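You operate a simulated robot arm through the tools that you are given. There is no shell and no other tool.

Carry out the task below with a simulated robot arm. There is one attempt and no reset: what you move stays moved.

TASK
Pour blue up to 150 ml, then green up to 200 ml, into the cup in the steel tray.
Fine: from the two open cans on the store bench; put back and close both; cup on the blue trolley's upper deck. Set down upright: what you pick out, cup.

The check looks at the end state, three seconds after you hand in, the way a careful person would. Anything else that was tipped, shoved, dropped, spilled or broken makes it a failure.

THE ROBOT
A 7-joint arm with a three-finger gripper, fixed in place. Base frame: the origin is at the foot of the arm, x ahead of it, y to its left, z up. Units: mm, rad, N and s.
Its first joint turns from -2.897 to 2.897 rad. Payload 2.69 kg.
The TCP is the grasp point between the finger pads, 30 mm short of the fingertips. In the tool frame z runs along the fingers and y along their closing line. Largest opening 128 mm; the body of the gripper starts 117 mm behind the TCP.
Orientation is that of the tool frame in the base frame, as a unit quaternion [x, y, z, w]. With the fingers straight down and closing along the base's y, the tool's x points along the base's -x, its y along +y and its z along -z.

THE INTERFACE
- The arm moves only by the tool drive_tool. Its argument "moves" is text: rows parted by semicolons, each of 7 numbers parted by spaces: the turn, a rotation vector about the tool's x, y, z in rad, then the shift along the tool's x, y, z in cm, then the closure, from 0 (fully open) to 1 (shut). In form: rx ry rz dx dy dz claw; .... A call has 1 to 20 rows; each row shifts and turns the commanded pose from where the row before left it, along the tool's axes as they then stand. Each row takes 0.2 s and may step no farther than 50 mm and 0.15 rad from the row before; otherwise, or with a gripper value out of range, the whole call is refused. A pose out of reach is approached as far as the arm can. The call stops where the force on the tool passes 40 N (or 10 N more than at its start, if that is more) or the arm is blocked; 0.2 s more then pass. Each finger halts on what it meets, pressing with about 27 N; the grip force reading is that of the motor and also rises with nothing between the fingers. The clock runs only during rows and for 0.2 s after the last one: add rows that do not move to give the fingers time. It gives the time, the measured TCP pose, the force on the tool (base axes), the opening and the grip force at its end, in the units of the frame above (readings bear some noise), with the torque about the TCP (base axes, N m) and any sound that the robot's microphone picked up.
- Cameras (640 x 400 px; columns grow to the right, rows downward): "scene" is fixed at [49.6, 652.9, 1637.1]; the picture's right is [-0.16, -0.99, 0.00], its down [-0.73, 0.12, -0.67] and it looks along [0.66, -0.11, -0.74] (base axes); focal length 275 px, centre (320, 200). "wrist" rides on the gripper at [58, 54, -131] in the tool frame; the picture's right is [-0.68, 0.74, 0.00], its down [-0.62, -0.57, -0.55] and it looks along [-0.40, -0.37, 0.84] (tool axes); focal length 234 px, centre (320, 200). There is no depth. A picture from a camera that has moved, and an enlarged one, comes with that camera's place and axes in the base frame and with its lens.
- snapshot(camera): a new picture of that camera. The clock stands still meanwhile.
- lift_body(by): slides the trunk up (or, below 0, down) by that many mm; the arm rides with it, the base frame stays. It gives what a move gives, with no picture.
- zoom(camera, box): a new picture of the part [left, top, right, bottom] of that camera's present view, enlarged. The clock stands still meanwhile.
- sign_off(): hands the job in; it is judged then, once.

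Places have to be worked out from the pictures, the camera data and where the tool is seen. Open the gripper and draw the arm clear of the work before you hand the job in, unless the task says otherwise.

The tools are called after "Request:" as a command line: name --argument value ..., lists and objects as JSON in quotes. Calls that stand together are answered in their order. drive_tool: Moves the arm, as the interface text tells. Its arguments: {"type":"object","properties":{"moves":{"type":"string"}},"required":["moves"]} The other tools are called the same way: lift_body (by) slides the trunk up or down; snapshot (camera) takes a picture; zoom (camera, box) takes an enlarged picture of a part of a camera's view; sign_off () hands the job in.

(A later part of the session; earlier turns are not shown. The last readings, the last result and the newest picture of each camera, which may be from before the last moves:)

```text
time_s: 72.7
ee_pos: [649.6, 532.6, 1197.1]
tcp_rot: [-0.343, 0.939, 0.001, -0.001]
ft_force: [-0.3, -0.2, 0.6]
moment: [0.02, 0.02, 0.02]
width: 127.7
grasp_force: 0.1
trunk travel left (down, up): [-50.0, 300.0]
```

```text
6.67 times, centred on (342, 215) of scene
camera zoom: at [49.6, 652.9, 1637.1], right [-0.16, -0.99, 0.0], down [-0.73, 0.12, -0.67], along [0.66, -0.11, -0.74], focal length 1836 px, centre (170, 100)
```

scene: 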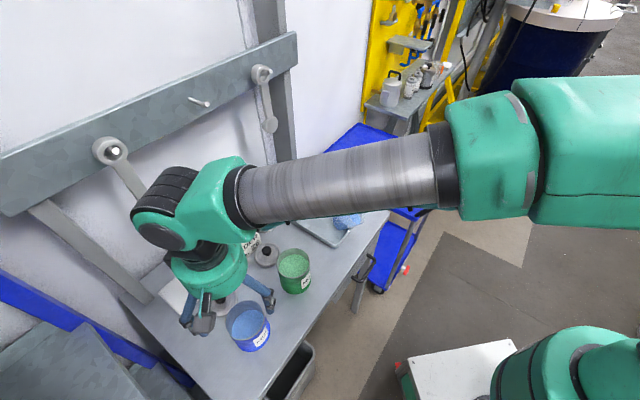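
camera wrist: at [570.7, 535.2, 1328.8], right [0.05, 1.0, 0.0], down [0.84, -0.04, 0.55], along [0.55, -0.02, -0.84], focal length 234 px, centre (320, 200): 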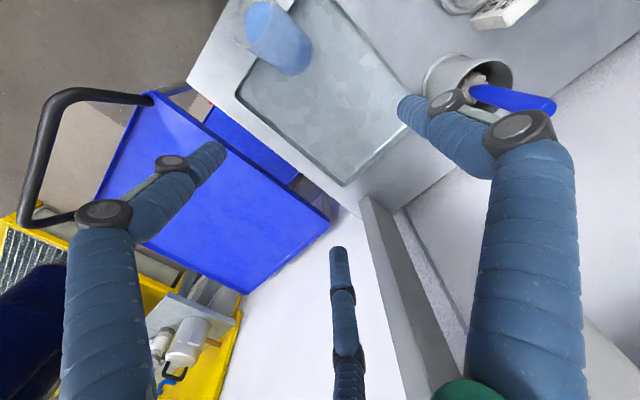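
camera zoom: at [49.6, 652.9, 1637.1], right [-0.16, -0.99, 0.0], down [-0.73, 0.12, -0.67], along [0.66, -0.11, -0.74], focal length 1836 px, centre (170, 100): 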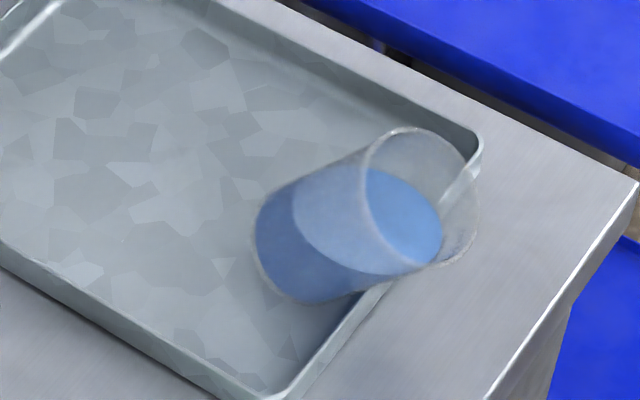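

I'll shift the camera back 90 mm to bring the cup fully into view.

Request:
drive_tool --moves "0 0 0 3 1.2 0 0;0 0 0 3 1.2 0 0;0 0 0 2.8 1.1 0 0;0 0 0 0 0 0 0;0 0 0 0 0 0 0"

Request:
snapshot --camera "wrist"

Request:
zoom --camera "wrist" --box '[220, 0, 400, 140]'

```text
time_s: 73.9
ee_pos: [559.7, 501.6, 1198.2]
tcp_rot: [-0.341, 0.94, 0.0, -0.001]
ft_force: [0.4, -0.2, -0.4]
moment: [0.03, 0.0, 0.0]
width: 128.1
grasp_force: 0.0
trunk travel left (down, up): [-50.0, 300.0]
```

```text
taken
camera wrist: at [482.0, 505.1, 1330.1], right [0.05, 1.0, 0.0], down [0.84, -0.04, 0.55], along [0.55, -0.03, -0.84], focal length 234 px, centre (320, 200)
```

wrist: 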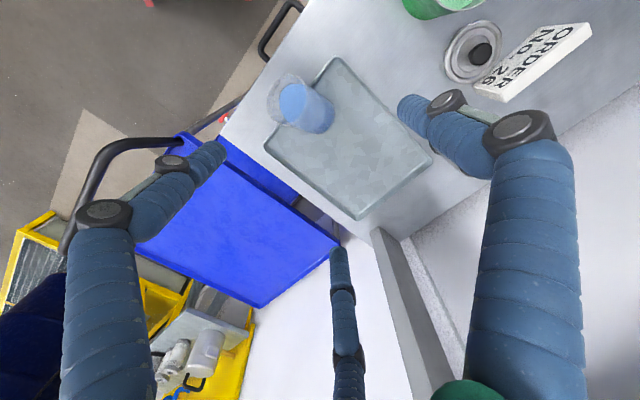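

```text
2.86 times, centred on (310, 70) of wrist
camera zoom: at [482.0, 505.1, 1330.1], right [0.05, 1.0, 0.0], down [0.84, -0.04, 0.55], along [0.55, -0.03, -0.84], focal length 669 px, centre (349, 571)
```

zoom: 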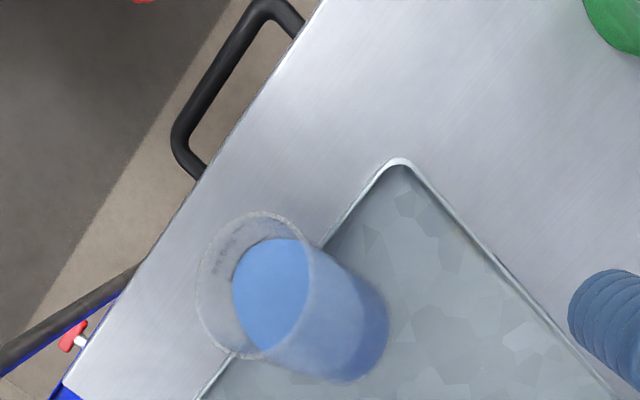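

The cup leans toward the robot over the tray's front edge: mouth near (537,462,~1003), base near (578,495,~918), tilt ≈35–40°. I'll align the tool with the cup's axis from a distance (roll −0.52, tilt 38°) to inspect and then grasp it coaxially.

Request:
drive_tool --moves "0 0 -0.131 0 0 0 0;0 0 -0.131 0 0 0 0;0 0 -0.131 0 0 0 0;0 0 -0.131 0 0 0 0;0 0 0 3.6 1.59 1.5 0;0 0 0 3.6 1.59 1.5 0;0 0 0 3.6 1.59 1.5 0;0.0663 -0.1149 0 0 0 0 0;0.0663 -0.1149 0 0 0 0 0;0.0663 -0.1149 0 0 0 0 0;0.0663 -0.1149 0 0 0 0 0;0.0663 -0.1149 0 0 0 0 0;0 0 0 0 0 0 0;0 0 0 0 0 0 0"

Request:
snapshot --camera "wrist"

Request:
snapshot --camera "scene"

```text
time_s: 76.9
ee_pos: [478.9, 416.4, 1154.7]
tcp_rot: [-0.542, 0.775, 0.028, 0.324]
ft_force: [0.6, -0.7, -0.1]
moment: [-0.04, 0.02, 0.03]
width: 128.0
grasp_force: 0.2
trunk travel left (down, up): [-50.0, 300.0]
```

```text
taken
camera wrist: at [359.5, 338.5, 1211.0], right [-0.5, 0.86, 0.13], down [0.35, 0.06, 0.93], along [0.79, 0.51, -0.33], focal length 234 px, centre (320, 200)
```

wrist: 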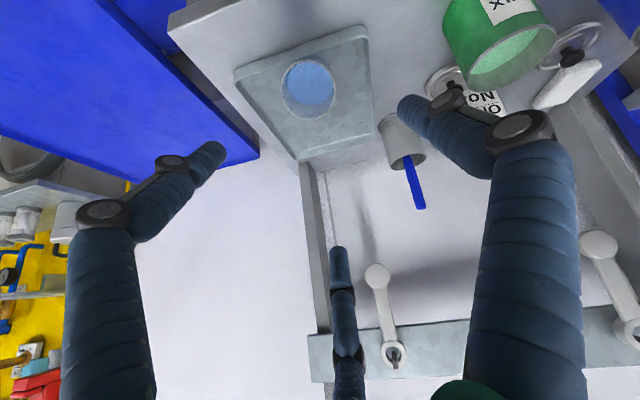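

```text
taken
```

scene: 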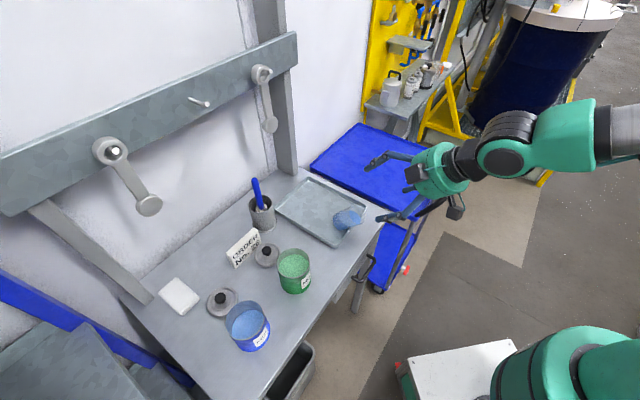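

The cup is seen nearly end-on now. Enlarging to fit its axis.

Request:
zoom --camera "wrist" --box '[230, 20, 390, 160]'

```text
2.86 times, centred on (310, 90) of wrist
camera zoom: at [359.5, 338.5, 1211.0], right [-0.5, 0.86, 0.13], down [0.35, 0.06, 0.93], along [0.79, 0.51, -0.33], focal length 669 px, centre (349, 514)
```

zoom: 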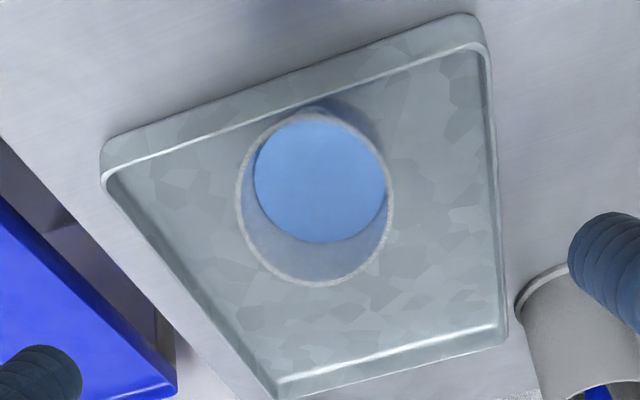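

Triangulating two wrist views: mouth centre (537.7, 458.4, 997), axis leaning ≈33° toward azimuth 221°. I reduce tilt to 34° and approach to 45 mm short of the mouth, then recheck.

Request:
drive_tool --moves "-0.0325 0.0563 0 0 0 0 0;0 0 0 0.93 0.32 4.2 0;0 0 0 0.93 0.32 4.2 0;0 0 0 0.93 0.32 4.2 0;0 0 0 0 0 0 0;0 0 0 0 0 0 0"

Request:
snapshot --camera "wrist"

Request:
zoom --camera "scene" --box '[310, 160, 430, 250]'

```text
time_s: 78.3
ee_pos: [518.9, 442.9, 1034.7]
tcp_rot: [-0.548, 0.783, 0.026, 0.293]
ft_force: [0.4, -0.6, 0.4]
moment: [-0.04, 0.03, -0.02]
width: 128.0
grasp_force: 0.0
trunk travel left (down, up): [-50.0, 300.0]
```

```text
taken
camera wrist: at [402.2, 365.9, 1100.0], right [-0.49, 0.86, 0.12], down [0.4, 0.1, 0.91], along [0.78, 0.5, -0.39], focal length 234 px, centre (320, 200)
```

wrist: 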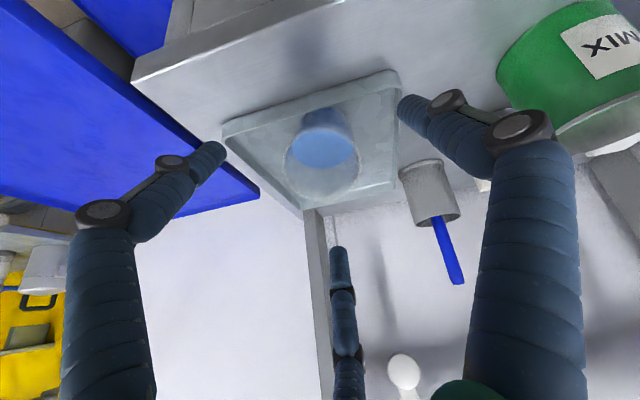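

```text
4.44 times, centred on (370, 205) of scene
camera zoom: at [49.6, 652.9, 1637.1], right [-0.16, -0.99, 0.0], down [-0.73, 0.12, -0.67], along [0.66, -0.11, -0.74], focal length 1224 px, centre (98, 178)
```

zoom: 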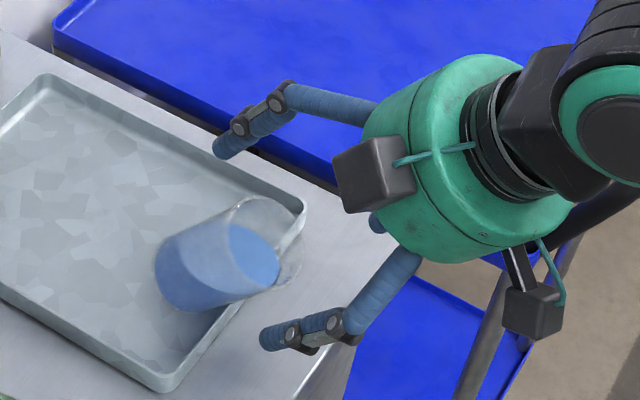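

Nicely aligned. Zooming once to confirm the mouth centre and the base lie on the tool axis.

Request:
zoom --camera "wrist" --box '[250, 80, 400, 220]'

```text
2.86 times, centred on (325, 150) of wrist
camera zoom: at [402.2, 365.9, 1100.0], right [-0.49, 0.86, 0.12], down [0.4, 0.1, 0.91], along [0.78, 0.5, -0.39], focal length 669 px, centre (306, 343)
```

zoom: 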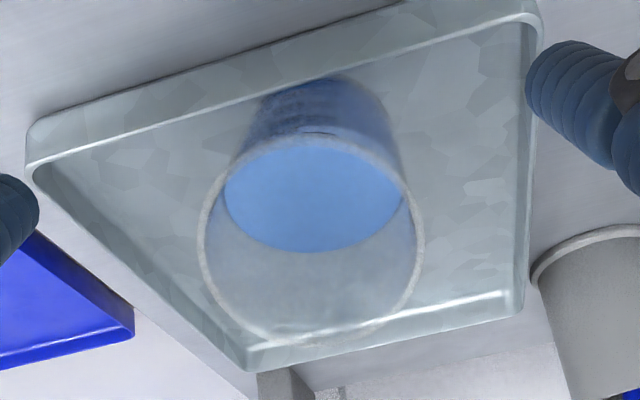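

Aligned within 2 mm. Advance 72 mm along the axis and close gently on the cup.

Request:
drive_tool --moves "0 0 0 -0.1 0.1 2.4 0;0 0 0 -0.05 0.05 2.4 0;0 0 0 0 0 2.4 0;0 0 0 0 0 0 0;0 0 0 0 0 0 0"

Request:
snapshot --camera "wrist"

Request:
zoom --camera "scene" --box '[310, 180, 410, 260]'

```text
time_s: 79.5
ee_pos: [548.8, 468.9, 974.9]
tcp_rot: [-0.548, 0.783, 0.026, 0.293]
ft_force: [-0.7, 0.6, -0.9]
moment: [-0.01, 0.02, -0.01]
width: 127.9
grasp_force: 0.0
trunk travel left (down, up): [-50.0, 300.0]
```

```text
taken
camera wrist: at [433.1, 394.2, 1040.6], right [-0.49, 0.86, 0.12], down [0.4, 0.1, 0.91], along [0.78, 0.5, -0.39], focal length 234 px, centre (320, 200)
```

wrist: 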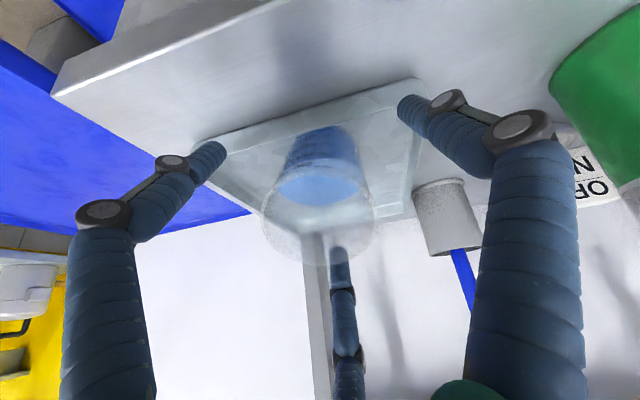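

```text
5.00 times, centred on (360, 220) of scene
camera zoom: at [49.6, 652.9, 1637.1], right [-0.16, -0.99, 0.0], down [-0.73, 0.12, -0.67], along [0.66, -0.11, -0.74], focal length 1377 px, centre (120, 100)
```

zoom: 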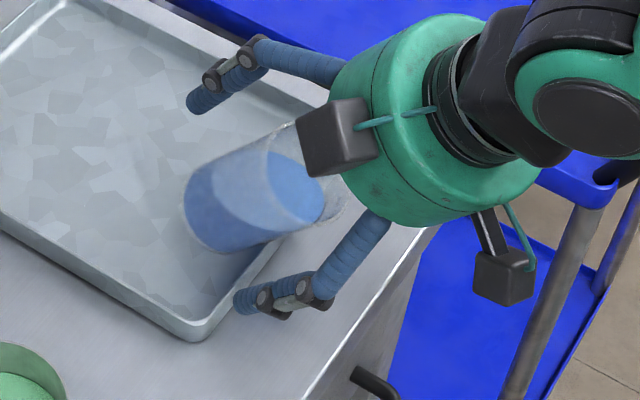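

The cup sits between the fingers. Closing gradually.

Request:
drive_tool --moves "0 0 0 0 0 0 0.2;0 0 0 0 0 0 0.35;0 0 0 0 0 0 0.42;0 0 0 0 0 0 0.47;0 0 0 0 0 0 0.52;0 0 0 0 0 0 0.6;0 0 0 0 0 0 0.7;0 0 0 0 0 0 0.7"

Request:
snapshot --camera "wrist"

Request:
zoom --camera "scene" --box '[310, 180, 410, 260]'

```text
time_s: 81.3
ee_pos: [550.1, 469.3, 975.6]
tcp_rot: [-0.547, 0.783, 0.027, 0.294]
ft_force: [7.7, 9.6, 13.5]
moment: [0.63, -0.51, 0.07]
width: 60.5
grasp_force: 26.4
trunk travel left (down, up): [-50.0, 300.0]
```

```text
taken
camera wrist: at [433.5, 395.0, 1041.9], right [-0.49, 0.86, 0.12], down [0.4, 0.09, 0.91], along [0.78, 0.5, -0.39], focal length 234 px, centre (320, 200)
```

wrist: 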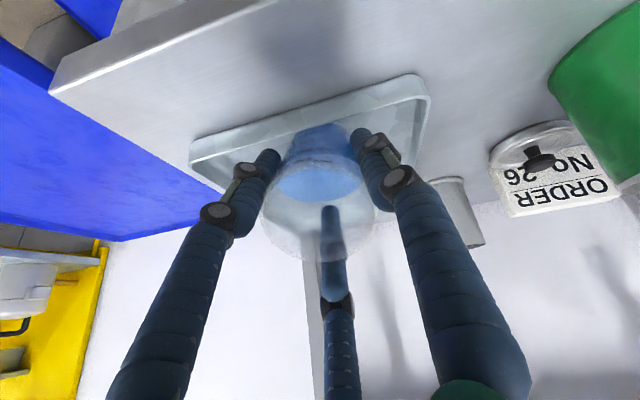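

```text
5.00 times, centred on (360, 220) of scene
camera zoom: at [49.6, 652.9, 1637.1], right [-0.16, -0.99, 0.0], down [-0.73, 0.12, -0.67], along [0.66, -0.11, -0.74], focal length 1377 px, centre (120, 100)
```

zoom: 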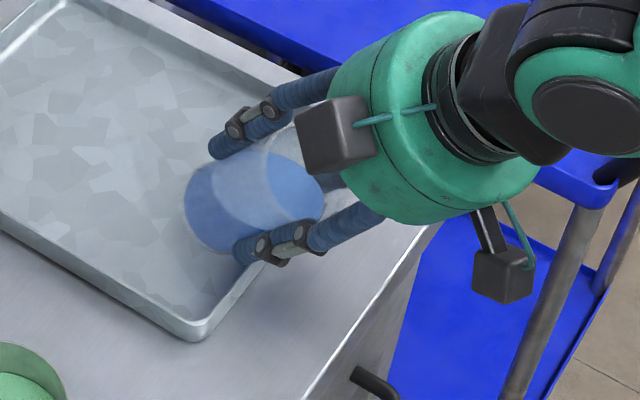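

Cup held at 60.5 mm width. Lift straight up very slowly, 10 mm.

Request:
drive_tool --moves "0 0 0 -0.049 -0.028 -0.083 0.7;0 0 0 -0.049 -0.028 -0.083 0.7;0 0 0 -0.097 -0.056 -0.165 0.7;0 0 0 -0.097 -0.056 -0.165 0.7;0 0 0 -0.097 -0.056 -0.165 0.7;0 0 0 -0.097 -0.056 -0.165 0.7;0 0 0 0 0 0 0.7"

Request:
snapshot --camera "wrist"

Request:
zoom --camera "scene" --box '[310, 180, 410, 260]'

```text
time_s: 82.9
ee_pos: [550.7, 470.6, 985.1]
tcp_rot: [-0.548, 0.783, 0.026, 0.292]
ft_force: [-0.4, 0.0, -2.0]
moment: [-0.01, 0.03, -0.01]
width: 60.0
grasp_force: 26.9
trunk travel left (down, up): [-50.0, 300.0]
```

```text
taken
camera wrist: at [432.6, 394.3, 1050.4], right [-0.49, 0.86, 0.12], down [0.4, 0.1, 0.91], along [0.78, 0.49, -0.39], focal length 234 px, centre (320, 200)
```

wrist: 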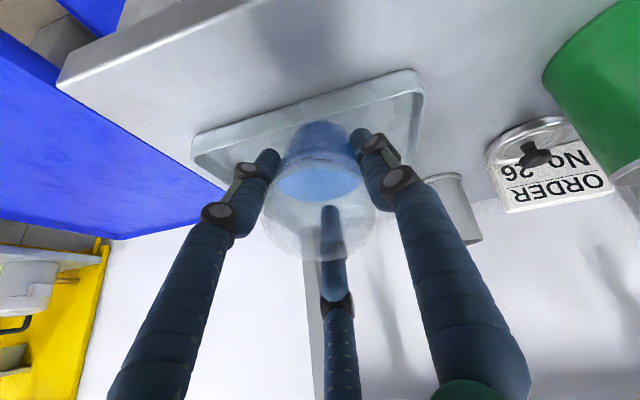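

```text
5.00 times, centred on (360, 220) of scene
camera zoom: at [49.6, 652.9, 1637.1], right [-0.16, -0.99, 0.0], down [-0.73, 0.12, -0.67], along [0.66, -0.11, -0.74], focal length 1377 px, centre (120, 100)
```

zoom: 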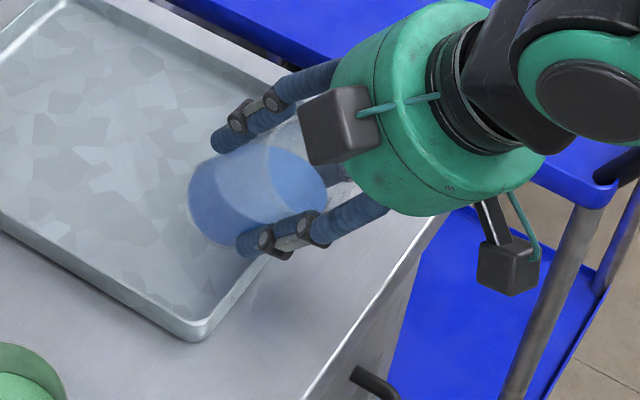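

The cup came free, load ≈2 N and no liquid lost. Raise 40 mm more, then bring it upright slowly.

Request:
drive_tool --moves "0 0 0 -0.195 -0.112 -0.33 0.7;0 0 0 -0.39 -0.225 -0.66 0.7;0 0 0 -0.39 -0.225 -0.66 0.7;0 0 0 -0.39 -0.225 -0.66 0.7;0 0 0 -0.39 -0.225 -0.66 0.7;0 0 0 -0.195 -0.112 -0.33 0.7;-0.025 0.0433 0 0 0 0 0.7;-0.04 0.0693 0 0 0 0 0.7;-0.05 0.0866 0 0 0 0 0.7;-0.05 0.0866 0 0 0 0 0.7;-0.05 0.0866 0 0 0 0 0.7;-0.05 0.0866 0 0 0 0 0.7;-0.0335 0.058 0 0 0 0 0.7;0 0 0 0 0 0 0.7;0 0 0 0 0 0 0.7"

Request:
snapshot --camera "wrist"

Request:
zoom --camera "scene" --box '[310, 160, 410, 240]'

```text
time_s: 86.1
ee_pos: [547.7, 470.5, 1025.4]
tcp_rot: [-0.574, 0.819, -0.001, 0.0]
ft_force: [0.2, 0.2, -1.7]
moment: [0.0, 0.01, 0.01]
width: 59.9
grasp_force: 27.6
trunk travel left (down, up): [-50.0, 300.0]
```

```text
taken
camera wrist: at [478.2, 433.9, 1156.9], right [-0.46, 0.89, 0.0], down [0.74, 0.38, 0.55], along [0.49, 0.25, -0.84], focal length 234 px, centre (320, 200)
```

wrist: 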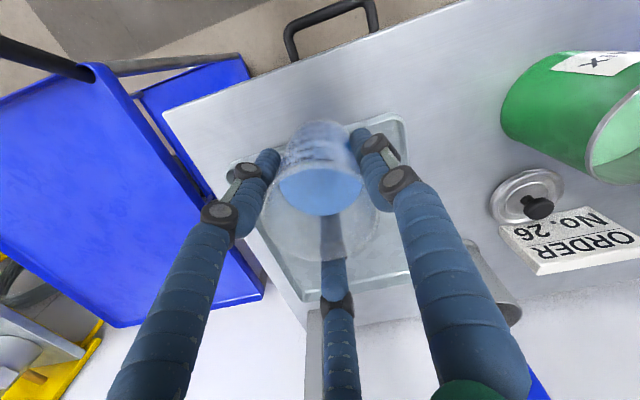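

```text
5.00 times, centred on (360, 200) of scene
camera zoom: at [49.6, 652.9, 1637.1], right [-0.16, -0.99, 0.0], down [-0.73, 0.12, -0.67], along [0.66, -0.11, -0.74], focal length 1377 px, centre (120, 200)
```

zoom: 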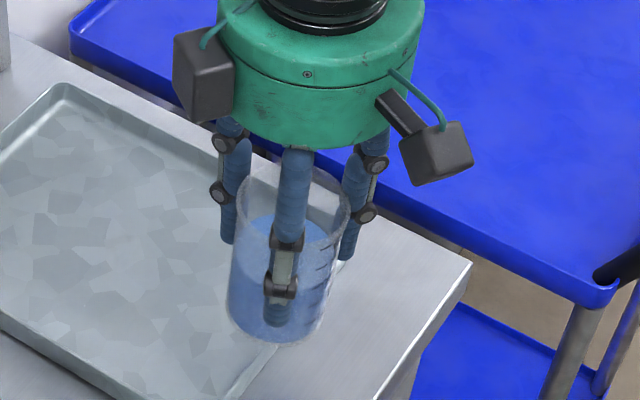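

Cup is upright in the hand. Move it outward over the tray's middle (≈(606,508)) and lower toward the tray floor.

Request:
drive_tool --moves "0 0 0 -0.9 -0.7 0 0.7;0 0 0 -1.4 -1.05 0 0.7;0 0 0 -1.6 -1.2 0 0.7;0 0 0 -1.1 -0.8 0 0.7;0 0 0 -0.55 -0.41 0 0.7;0 0 0 0 0 0.8 0.7;0 0 0 0 0 1 0.7;0 0 0 0 0 1 0.7;0 0 0 0 0 0.8 0.7;0 0 0 0 0 0.3 0.7;0 0 0 0 0 0 0.7"

Request:
zoom --camera "scene" --box '[300, 160, 400, 240]'

```text
time_s: 88.5
ee_pos: [606.1, 507.8, 986.0]
tcp_rot: [-0.574, 0.819, 0.001, 0.0]
ft_force: [-0.1, 0.9, -2.1]
moment: [-0.04, 0.0, 0.0]
width: 59.9
grasp_force: 26.9
trunk travel left (down, up): [-50.0, 300.0]
```

```text
5.00 times, centred on (350, 200) of scene
camera zoom: at [49.6, 652.9, 1637.1], right [-0.16, -0.99, 0.0], down [-0.73, 0.12, -0.67], along [0.66, -0.11, -0.74], focal length 1377 px, centre (170, 200)
```

zoom: 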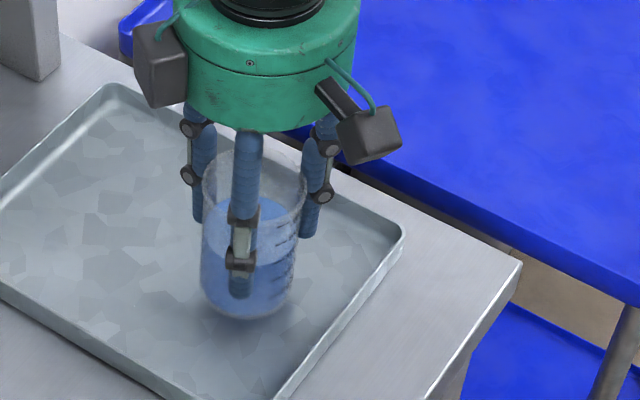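

Still hanging (−2 N). Lower in 1.5 mm steps until it touches the tray floor.

Request:
drive_tool --moves "0 0 0 0 0 0.15 0.7;0 0 0 0 0 0.15 0.7;0 0 0 0 0 0.15 0.7;0 0 0 0 0 0.15 0.7;0 0 0 0 0 0 0.7"

```text
time_s: 89.7
ee_pos: [605.5, 507.9, 979.8]
tcp_rot: [-0.574, 0.819, 0.0, 0.0]
ft_force: [-0.2, -0.3, -2.2]
moment: [-0.04, 0.02, -0.01]
width: 59.8
grasp_force: 27.2
trunk travel left (down, up): [-50.0, 300.0]
```

Request:
drive_tool --moves "0 0 0 0 0 0.1 0.7;0 0 0 0 0 0.1 0.7;0 0 0 0 0 0.1 0.7;0 0 0 0 0 0 0.7"

Request:
zoom --camera "scene" --box '[315, 185, 365, 235]'

```text
time_s: 90.7
ee_pos: [606.1, 508.8, 977.6]
tcp_rot: [-0.573, 0.819, 0.0, 0.0]
ft_force: [1.1, 0.4, -1.5]
moment: [0.01, -0.03, -0.03]
width: 59.6
grasp_force: 27.0
trunk travel left (down, up): [-50.0, 300.0]
```

```text
8.00 times, centred on (340, 210) of scene
camera zoom: at [49.6, 652.9, 1637.1], right [-0.16, -0.99, 0.0], down [-0.73, 0.12, -0.67], along [0.66, -0.11, -0.74], focal length 2203 px, centre (160, 120)
```

zoom: 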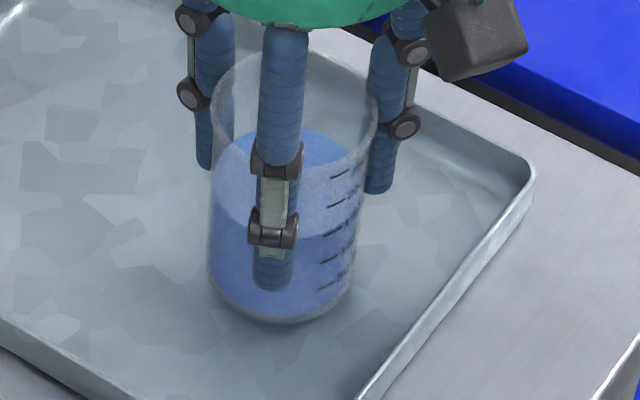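

Starting to touch. Three more 1 mm steps.

Request:
drive_tool --moves "0 0 0 0 0 0.1 0.7;0 0 0 0 0 0.1 0.7;0 0 0 0 0 0 0.7"

```text
time_s: 91.5
ee_pos: [607.0, 508.4, 975.6]
tcp_rot: [-0.574, 0.819, 0.0, 0.0]
ft_force: [0.5, 0.1, -1.8]
moment: [0.0, -0.01, -0.02]
width: 59.8
grasp_force: 26.7
trunk travel left (down, up): [-50.0, 300.0]
```

Request:
drive_tool --moves "0 0 0 0 0 0.1 0.7;0 0 0 0 0 0.1 0.7;0 0 0 0 0 0.1 0.7;0 0 0 0 0 0 0.7"

```text
time_s: 92.5
ee_pos: [605.8, 507.9, 974.3]
tcp_rot: [-0.573, 0.819, 0.0, 0.0]
ft_force: [-0.8, 0.8, 7.0]
moment: [-0.12, 0.2, -0.03]
width: 59.8
grasp_force: 27.0
trunk travel left (down, up): [-50.0, 300.0]
```

Contact (7 N up) at TCP z≈974. Ease up 1 mm and open slowly, then check the cup stands flat.

Request:
drive_tool --moves "0 0 0 0 0 -0.1 0.7;0 0 0 0 0 0 0.53;0 0 0 0 0 0 0.5;0 0 0 0 0 0 0.45;0 0 0 0 0 0 0.3;0 0 0 0 0 0 0.1;0 0 0 0 0 0 0"

Request:
zoom --camera "scene" --box '[315, 185, 365, 235]'

Request:
snapshot --camera "wrist"

```text
time_s: 94.1
ee_pos: [606.1, 508.8, 973.7]
tcp_rot: [-0.573, 0.819, 0.0, 0.0]
ft_force: [0.1, 0.4, 0.1]
moment: [-0.03, 0.02, 0.03]
width: 128.0
grasp_force: 0.0
trunk travel left (down, up): [-50.0, 300.0]
```

```text
8.00 times, centred on (340, 210) of scene
camera zoom: at [49.6, 652.9, 1637.1], right [-0.16, -0.99, 0.0], down [-0.73, 0.12, -0.67], along [0.66, -0.11, -0.74], focal length 2203 px, centre (160, 120)
```

zoom: 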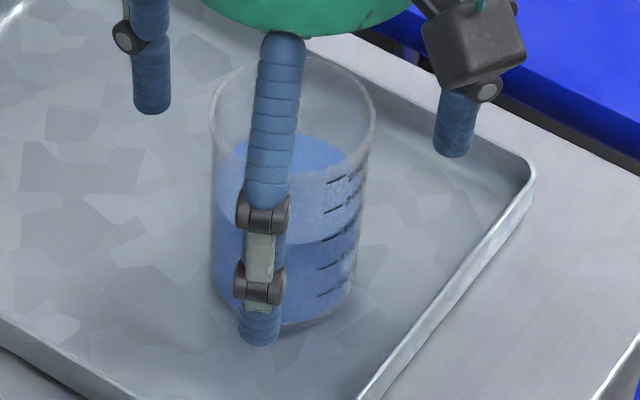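

```text
taken
camera wrist: at [536.2, 471.4, 1105.1], right [-0.46, 0.89, 0.0], down [0.74, 0.38, 0.55], along [0.49, 0.25, -0.84], focal length 234 px, centre (320, 200)
```

wrist: 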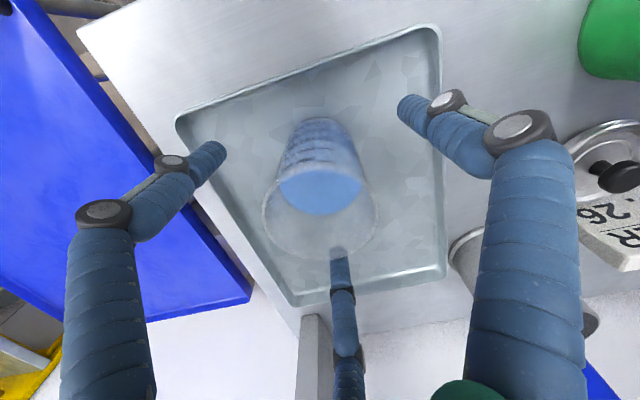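

The cup stands upright again in the tray with its liquid. Retreat straight up and check level and tray for spills.

Request:
drive_tool --moves "0 0 0 0 0 -2 0;0 0 0 0 0 -3 0;0 0 0 0 0 -4 0;0 0 0 0 0 -4 0;0 0 0 3 2 -2 0;0 0 0 3 2 0 0;0 0 0 0 0 0 0"

Request:
zoom --camera "scene" --box '[324, 190, 352, 226]'

Request:
snapshot --camera "wrist"

Request:
zoom --camera "scene" --box '[220, 150, 400, 270]'

```text
time_s: 95.7
ee_pos: [547.1, 466.5, 1123.2]
tcp_rot: [-0.573, 0.819, 0.001, 0.0]
ft_force: [-0.5, -0.1, 1.0]
moment: [0.01, -0.06, -0.03]
width: 128.1
grasp_force: 0.0
trunk travel left (down, up): [-50.0, 300.0]
```

```text
11.11 times, centred on (338, 208) of scene
camera zoom: at [49.6, 652.9, 1637.1], right [-0.16, -0.99, 0.0], down [-0.73, 0.12, -0.67], along [0.66, -0.11, -0.74], focal length 3060 px, centre (120, 111)
```

zoom: 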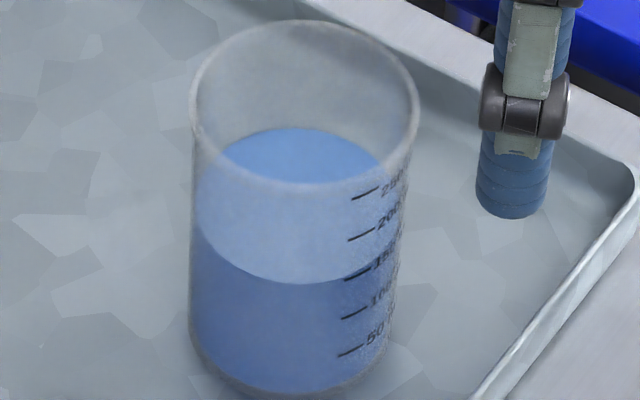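

```text
taken
camera wrist: at [476.2, 429.9, 1255.5], right [-0.46, 0.89, 0.0], down [0.74, 0.38, 0.55], along [0.49, 0.25, -0.84], focal length 234 px, centre (320, 200)
```

wrist: 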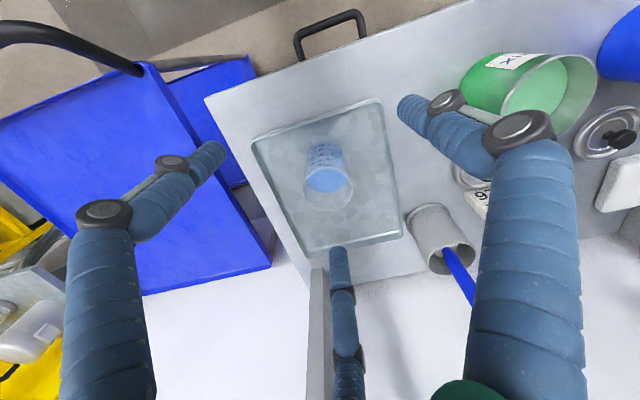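

```text
3.33 times, centred on (310, 210) of scene
camera zoom: at [49.6, 652.9, 1637.1], right [-0.16, -0.99, 0.0], down [-0.73, 0.12, -0.67], along [0.66, -0.11, -0.74], focal length 918 px, centre (353, 167)
```

zoom: 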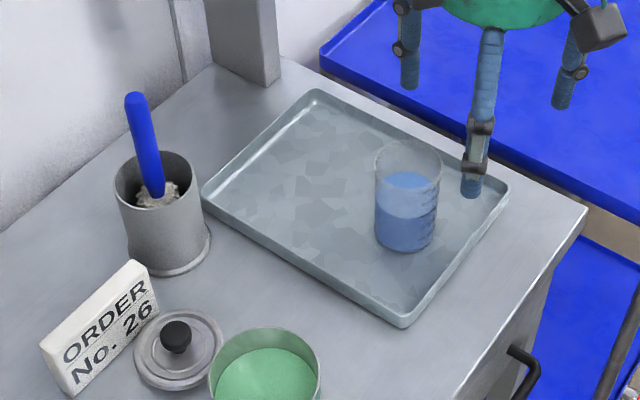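

Level arc sits right at the 150 mark and the tray is clean. Now to the green can: move above it at z≈1105 and rotate the tool so the fingers avoid its lid.

Request:
drive_tool --moves "0 0 0 -2.34 3.187 0.3 0;0 0 0 -2.34 3.187 0.3 0;0 0 0 -2.34 3.187 0.3 0;0 0 0 -2.34 3.187 0.3 0;0 0 0 -2.34 3.187 0.3 0;0 0 0 -2.34 3.187 0.3 0;0 0 0.14 0 0 0 0;0 0 0.14 0 0 0 0;0 0 0.14 0 0 0 0;0 0 0.14 0 0 0 0;0 0 0.138 0 0 0 0;0 0 0 0 0 0 0;0 0 0 0 0 0 0"

Request:
snapshot --camera "wrist"

Request:
zoom --camera "wrist" --box '[240, 60, 440, 220]'

```text
time_s: 98.5
ee_pos: [416.4, 662.4, 1106.2]
tcp_rot: [-0.258, 0.966, 0.0, 0.0]
ft_force: [-0.2, 0.2, 0.3]
moment: [-0.02, -0.01, 0.01]
width: 128.0
grasp_force: 0.0
trunk travel left (down, up): [-50.0, 300.0]
```

```text
taken
camera wrist: at [339.4, 680.4, 1236.5], right [0.22, 0.98, 0.0], down [0.82, -0.18, 0.55], along [0.54, -0.12, -0.84], focal length 234 px, centre (320, 200)
```

wrist: 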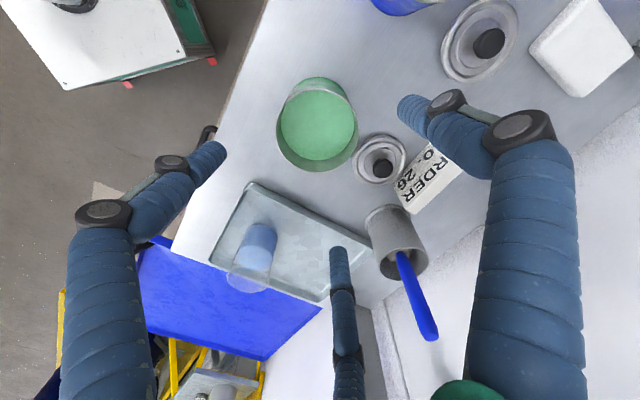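

```text
2.50 times, centred on (340, 140) of wrist
camera zoom: at [339.4, 680.4, 1236.5], right [0.22, 0.98, 0.0], down [0.82, -0.18, 0.55], along [0.54, -0.12, -0.84], focal length 585 px, centre (270, 350)
```

zoom: 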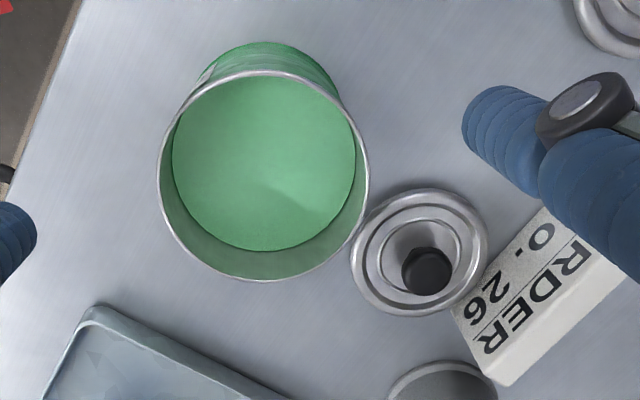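

Green can centre is at ≈(413,660), 4 mm off the tool axis; its surface is ~31 mm under the rim, same as blue. Correct and descend to z≈956.

Request:
drive_tool --moves "0 0 0 0.41 -0.02 3.5 0;0 0 0 0 0 3.5 0;0 0 0 0 0 3.5 0;0 0 0 0 0 3.5 0;0 0 0 0 0 0.95 0;0 0 0 0 0 0 0;0 0 0 0 0 0 0"

Request:
snapshot --camera "wrist"

Request:
zoom --camera "scene" --box '[220, 200, 370, 310]'

```text
time_s: 100.1
ee_pos: [413.2, 661.5, 956.9]
tcp_rot: [-0.258, 0.966, 0.0, 0.0]
ft_force: [0.2, 0.3, -0.5]
moment: [0.03, 0.0, 0.06]
width: 127.8
grasp_force: 0.0
trunk travel left (down, up): [-50.0, 300.0]
```

```text
taken
camera wrist: at [335.7, 677.3, 1087.9], right [0.22, 0.98, 0.0], down [0.82, -0.18, 0.55], along [0.54, -0.12, -0.84], focal length 234 px, centre (320, 200)
```

wrist: 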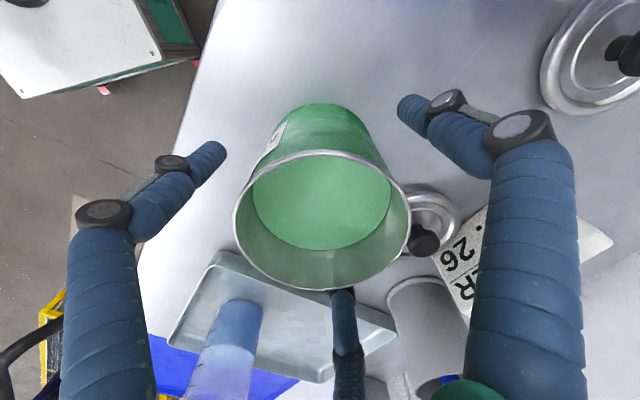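

```text
3.64 times, centred on (295, 255) of scene
camera zoom: at [49.6, 652.9, 1637.1], right [-0.16, -0.99, 0.0], down [-0.73, 0.12, -0.67], along [0.66, -0.11, -0.74], focal length 1002 px, centre (411, 0)
```

zoom: 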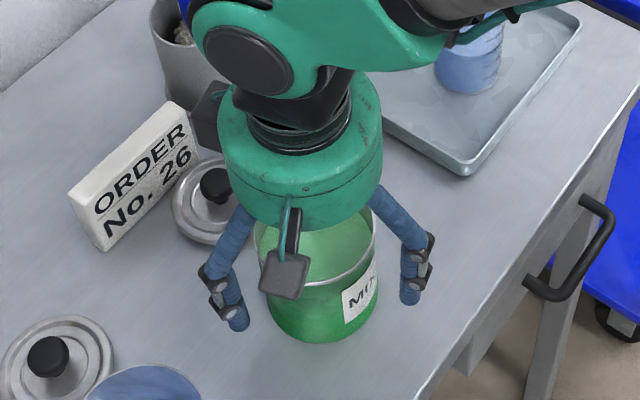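

Well centred (rim matches the blue-can grip picture). Close on the green can.

Request:
drive_tool --moves "0 0 0 0 0 0 0.15;0 0 0 0 0 0 0.25;0 0 0 0 0 0 0.32;0 0 0 0 0 0 0.5;0 0 0 0 0 0 1;0 0 0 0 0 0 1;0 0 0 0 0 0 1;0 0 0 0 0 0 1"

Request:
drive_tool --moves "0 0 0 0 0 -0.1 1;0 0 0 0 0 -0.1 1;0 0 0 0 0 -0.1 1;0 0 0 0 0 -0.1 1;0 0 0 0 0 -0.1 1;0 0 0 0 0 -0.1 1;0 0 0 0 0 -0.1 1;0 0 0 0 0 -0.1 1"

Request:
snapshot --camera "wrist"

```text
time_s: 101.9
ee_pos: [412.7, 661.3, 955.8]
tcp_rot: [-0.259, 0.966, 0.0, 0.0]
ft_force: [-0.9, 1.7, 2.7]
moment: [0.07, 0.0, 0.0]
width: 84.4
grasp_force: 27.1
trunk travel left (down, up): [-50.0, 300.0]
```

```text
time_s: 103.7
ee_pos: [413.5, 661.4, 962.8]
tcp_rot: [-0.259, 0.966, 0.0, 0.0]
ft_force: [0.6, -0.2, -4.1]
moment: [-0.03, -0.03, -0.03]
width: 84.3
grasp_force: 27.0
trunk travel left (down, up): [-50.0, 300.0]
```

```text
taken
camera wrist: at [335.6, 678.1, 1095.5], right [0.22, 0.98, 0.0], down [0.82, -0.18, 0.55], along [0.54, -0.12, -0.84], focal length 234 px, centre (320, 200)
```

wrist: 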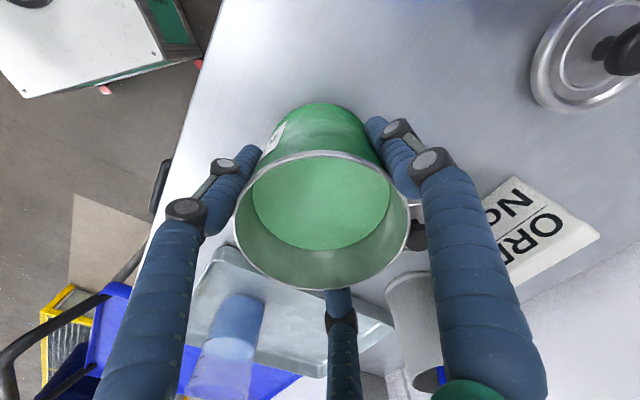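

Grip holds, load 4.1 N. Lift slowly to z≈1095.

Request:
drive_tool --moves "0 0 0 0 0 -0.5 1;0 0 0 0 0 -0.8 1;0 0 0 0 0 -1.2 1;0 0 0 0 0 -1.2 1;0 0 0 0 0 -1.4 1;0 0 0 0 0 -1.4 1;0 0 0 0 0 -1.4 1;0 0 0 0 0 -1.4 1;0 0 0 0 0 -1.4 1;0 0 0 0 0 -1.2 1;0 0 0 0 0 -0.9 1;0 0 0 0 0 -0.5 1;0 0 0 0 0 0 1"

Request:
snapshot --camera "wrist"

```text
time_s: 106.5
ee_pos: [412.5, 661.7, 1098.1]
tcp_rot: [-0.259, 0.966, 0.0, 0.0]
ft_force: [0.2, 0.3, -4.0]
moment: [0.0, -0.01, -0.03]
width: 84.2
grasp_force: 26.4
trunk travel left (down, up): [-50.0, 300.0]
```

```text
taken
camera wrist: at [336.9, 678.5, 1228.2], right [0.22, 0.98, 0.0], down [0.82, -0.18, 0.55], along [0.54, -0.12, -0.84], focal length 234 px, centre (320, 200)
```

wrist: 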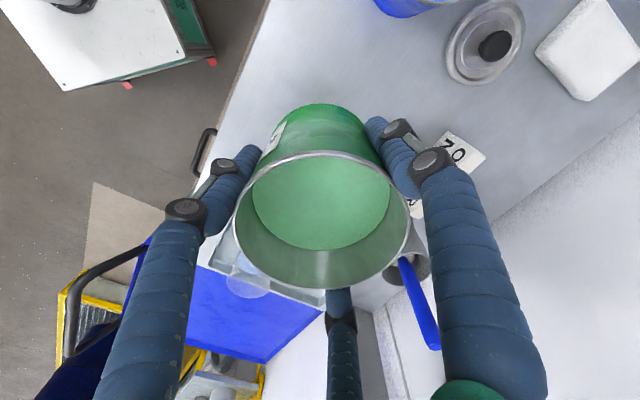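

Grip unchanged. Carry the green can to beyond the cup, TCP ≈(661,554), then roll the tool for the pour direction.

Request:
drive_tool --moves "0 0 0 -0.576 -0.775 0 1;0 0 0 -1.152 -1.549 0 1;0 0 0 -1.728 -2.324 0 1;0 0 0 -2.304 -3.098 0 1;0 0 0 -2.304 -3.098 0 1;0 0 0 -2.304 -3.098 0 1;0 0 0 -2.304 -3.098 0 1;0 0 0 -1.728 -2.324 0 1;0 0 0 -1.152 -1.549 0 1;0 0 0 -0.576 -0.775 0 1;0 0 -0.14 0 0 0 1;0 0 -0.14 0 0 0 1;0 0 -0.14 0 0 0 1;0 0 -0.14 0 0 0 1;0 0 -0.138 0 0 0 1;0 0 0 0 0 0 1;0 0 0 0 0 0 1"

Request:
snapshot --camera "wrist"

Request:
zoom --camera "wrist" --box '[220, 0, 400, 130]'

Request:
snapshot --camera "scene"

```text
time_s: 110.1
ee_pos: [661.9, 554.7, 1095.4]
tcp_rot: [-0.573, 0.819, 0.0, 0.0]
ft_force: [0.0, -0.7, -3.6]
moment: [0.0, -0.01, 0.0]
width: 84.3
grasp_force: 27.0
trunk travel left (down, up): [-50.0, 300.0]
```

```text
taken
camera wrist: at [591.3, 517.0, 1227.9], right [-0.46, 0.89, 0.0], down [0.74, 0.39, 0.55], along [0.49, 0.25, -0.84], focal length 234 px, centre (320, 200)
```

wrist: 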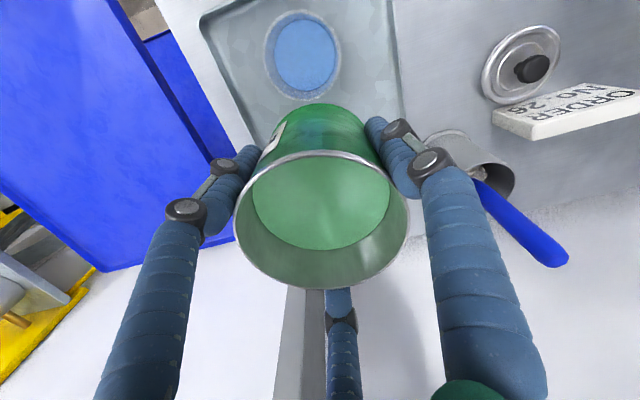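

```text
3.08 times, centred on (310, 65) of wrist
camera zoom: at [591.3, 517.0, 1227.9], right [-0.46, 0.89, 0.0], down [0.74, 0.39, 0.55], along [0.49, 0.25, -0.84], focal length 720 px, centre (351, 615)
```

zoom: 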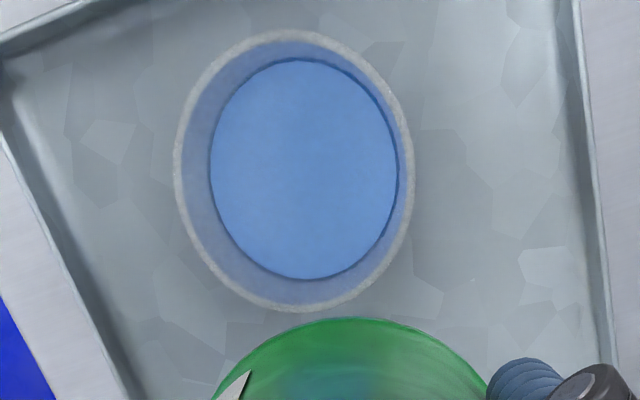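

```text
taken
```

scene: 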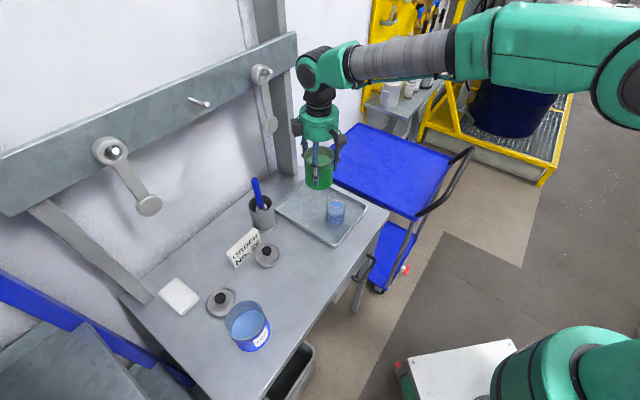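

Cup centre re-measured: (606,507); lip will be ≈13 mm outward of it — good. Tilt to 30° up here, fingers ±60° from the pour line.

Request:
drive_tool --moves "0.045 -0.078 0 0 0 0 1;0.0655 -0.1134 0 0 0 0 1;0.0655 -0.1134 0 0 0 0 1;0.0655 -0.1134 0 0 0 0 1;0.0205 -0.0354 0 0 0 0 1;0 0 0 0 0 0 1;0 0 0 0.924 0.533 1.848 1;0 0 0 0.924 0.533 1.848 1;0 0 0 0.924 0.533 1.848 1;0 0 0 0 0 0 1;0 0 0 0 0 0 1"

Request:
zoom --camera "scene" --box '[300, 150, 380, 235]'

Request:
snapshot --camera "wrist"

```text
time_s: 112.5
ee_pos: [660.5, 552.3, 1032.8]
tcp_rot: [-0.554, 0.791, 0.023, 0.258]
ft_force: [0.2, -0.9, -3.9]
moment: [-0.04, 0.01, -0.01]
width: 84.3
grasp_force: 27.2
trunk travel left (down, up): [-50.0, 300.0]
```

```text
4.71 times, centred on (340, 192) of scene
camera zoom: at [49.6, 652.9, 1637.1], right [-0.16, -0.99, 0.0], down [-0.73, 0.12, -0.67], along [0.66, -0.11, -0.74], focal length 1296 px, centre (226, 235)
```

zoom: 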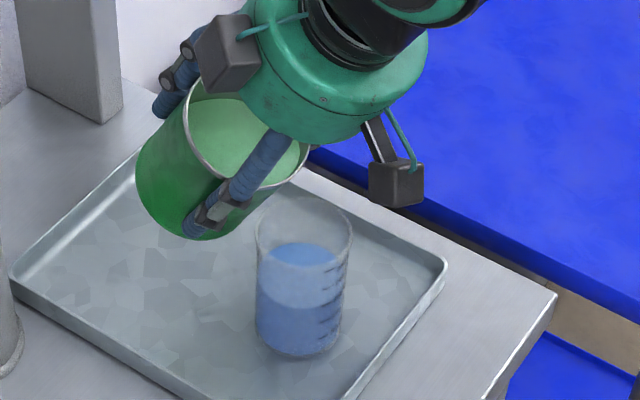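

```text
taken
camera wrist: at [548.7, 480.0, 1107.8], right [-0.48, 0.87, 0.11], down [0.45, 0.14, 0.88], along [0.75, 0.48, -0.46], focal length 234 px, centre (320, 200)
```

wrist: 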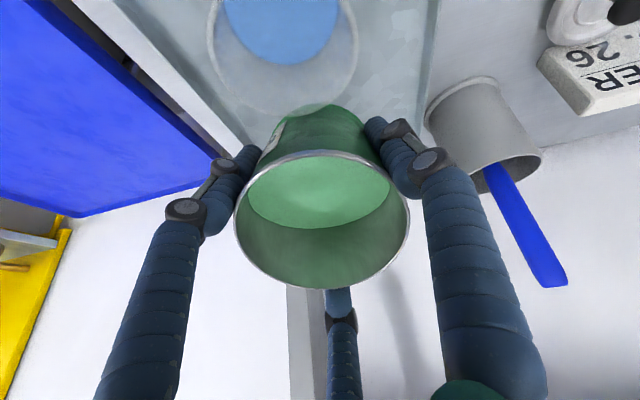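

Same geometry as the blue pour. Tilt on to 38° in 2° steps.

Request:
drive_tool --moves "0.0175 -0.0303 0 0 0 0 1;0.0175 -0.0303 0 0 0 0 1;0.0175 -0.0303 0 0 0 0 1;0 0 0 0 0 0 1;0.0175 -0.0303 0 0 0 0 1;0 0 0 0 0 0 1;0 0 0 0 0 0 1;0 0 0 0 0 0 1"

Request:
zoom --camera "scene" --box '[324, 190, 352, 226]'

Request:
zoom --camera "scene" --box '[300, 150, 380, 235]'

```text
time_s: 114.3
ee_pos: [661.4, 553.1, 1032.6]
tcp_rot: [-0.542, 0.775, 0.03, 0.325]
ft_force: [-0.1, 0.5, -3.5]
moment: [-0.03, 0.05, 0.01]
width: 84.2
grasp_force: 27.5
trunk travel left (down, up): [-50.0, 300.0]
```

```text
11.11 times, centred on (338, 208) of scene
camera zoom: at [49.6, 652.9, 1637.1], right [-0.16, -0.99, 0.0], down [-0.73, 0.12, -0.67], along [0.66, -0.11, -0.74], focal length 3060 px, centre (120, 111)
```

zoom: 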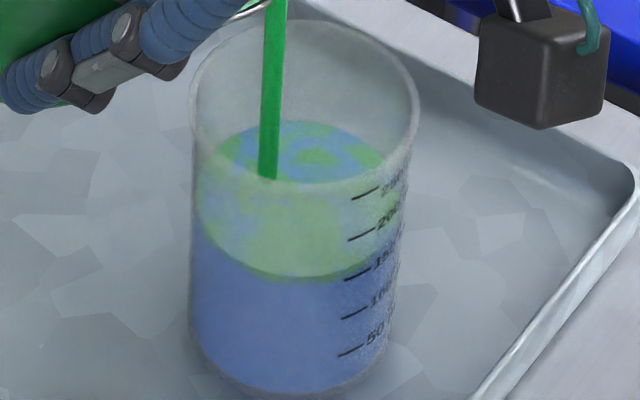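

```text
4.71 times, centred on (340, 192) of scene
camera zoom: at [49.6, 652.9, 1637.1], right [-0.16, -0.99, 0.0], down [-0.73, 0.12, -0.67], along [0.66, -0.11, -0.74], focal length 1296 px, centre (226, 235)
```

zoom: 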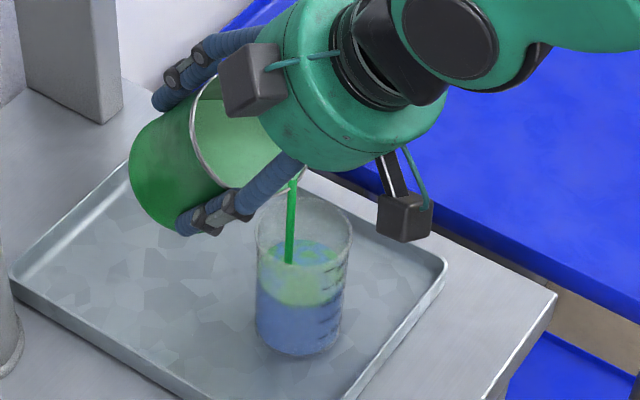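

Green is flowing, forming a layer on top. Let it settle.

Request:
drive_tool --moves "0 0 0 0 0 0 1;0 0 0 0 0 0 1;0 0 0 0 0 0 1"

Request:
zoom --camera "scene" --box '[324, 190, 352, 226]'

```text
time_s: 115.1
ee_pos: [662.2, 554.1, 1032.7]
tcp_rot: [-0.542, 0.775, 0.029, 0.324]
ft_force: [0.3, -0.1, -5.0]
moment: [-0.04, 0.0, -0.01]
width: 84.2
grasp_force: 27.4
trunk travel left (down, up): [-50.0, 300.0]
```

```text
11.11 times, centred on (338, 208) of scene
camera zoom: at [49.6, 652.9, 1637.1], right [-0.16, -0.99, 0.0], down [-0.73, 0.12, -0.67], along [0.66, -0.11, -0.74], focal length 3060 px, centre (120, 111)
```

zoom: 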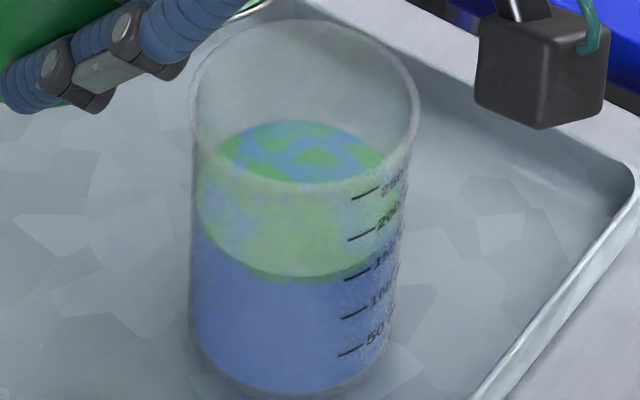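

About 10 ml so far, per model 12. Add 4° with pauses (→ ≈40 ml).

Request:
drive_tool --moves "0.0175 -0.0303 0 0 0 0 1;0 0 0 0 0 0 1;0 0 0 0 0 0 1;0.0175 -0.0303 0 0 0 0 1;0 0 0 0 0 0 1;0 0 0 0 0 0 1;0 0 0 0 0 0 1;0 0 0 0 0 0 1;0 0 0 0 0 0 1;0 0 0 0 0 0 1"

Request:
zoom --camera "scene" --box '[324, 190, 352, 226]'

```text
time_s: 117.3
ee_pos: [660.7, 553.8, 1031.6]
tcp_rot: [-0.535, 0.765, 0.032, 0.358]
ft_force: [-0.8, 0.8, -4.5]
moment: [-0.02, 0.05, -0.01]
width: 84.6
grasp_force: 27.0
trunk travel left (down, up): [-50.0, 300.0]
```

```text
11.11 times, centred on (338, 208) of scene
camera zoom: at [49.6, 652.9, 1637.1], right [-0.16, -0.99, 0.0], down [-0.73, 0.12, -0.67], along [0.66, -0.11, -0.74], focal length 3060 px, centre (120, 111)
```

zoom: 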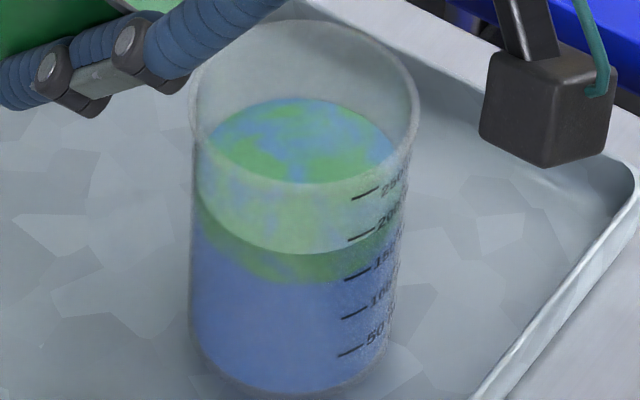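

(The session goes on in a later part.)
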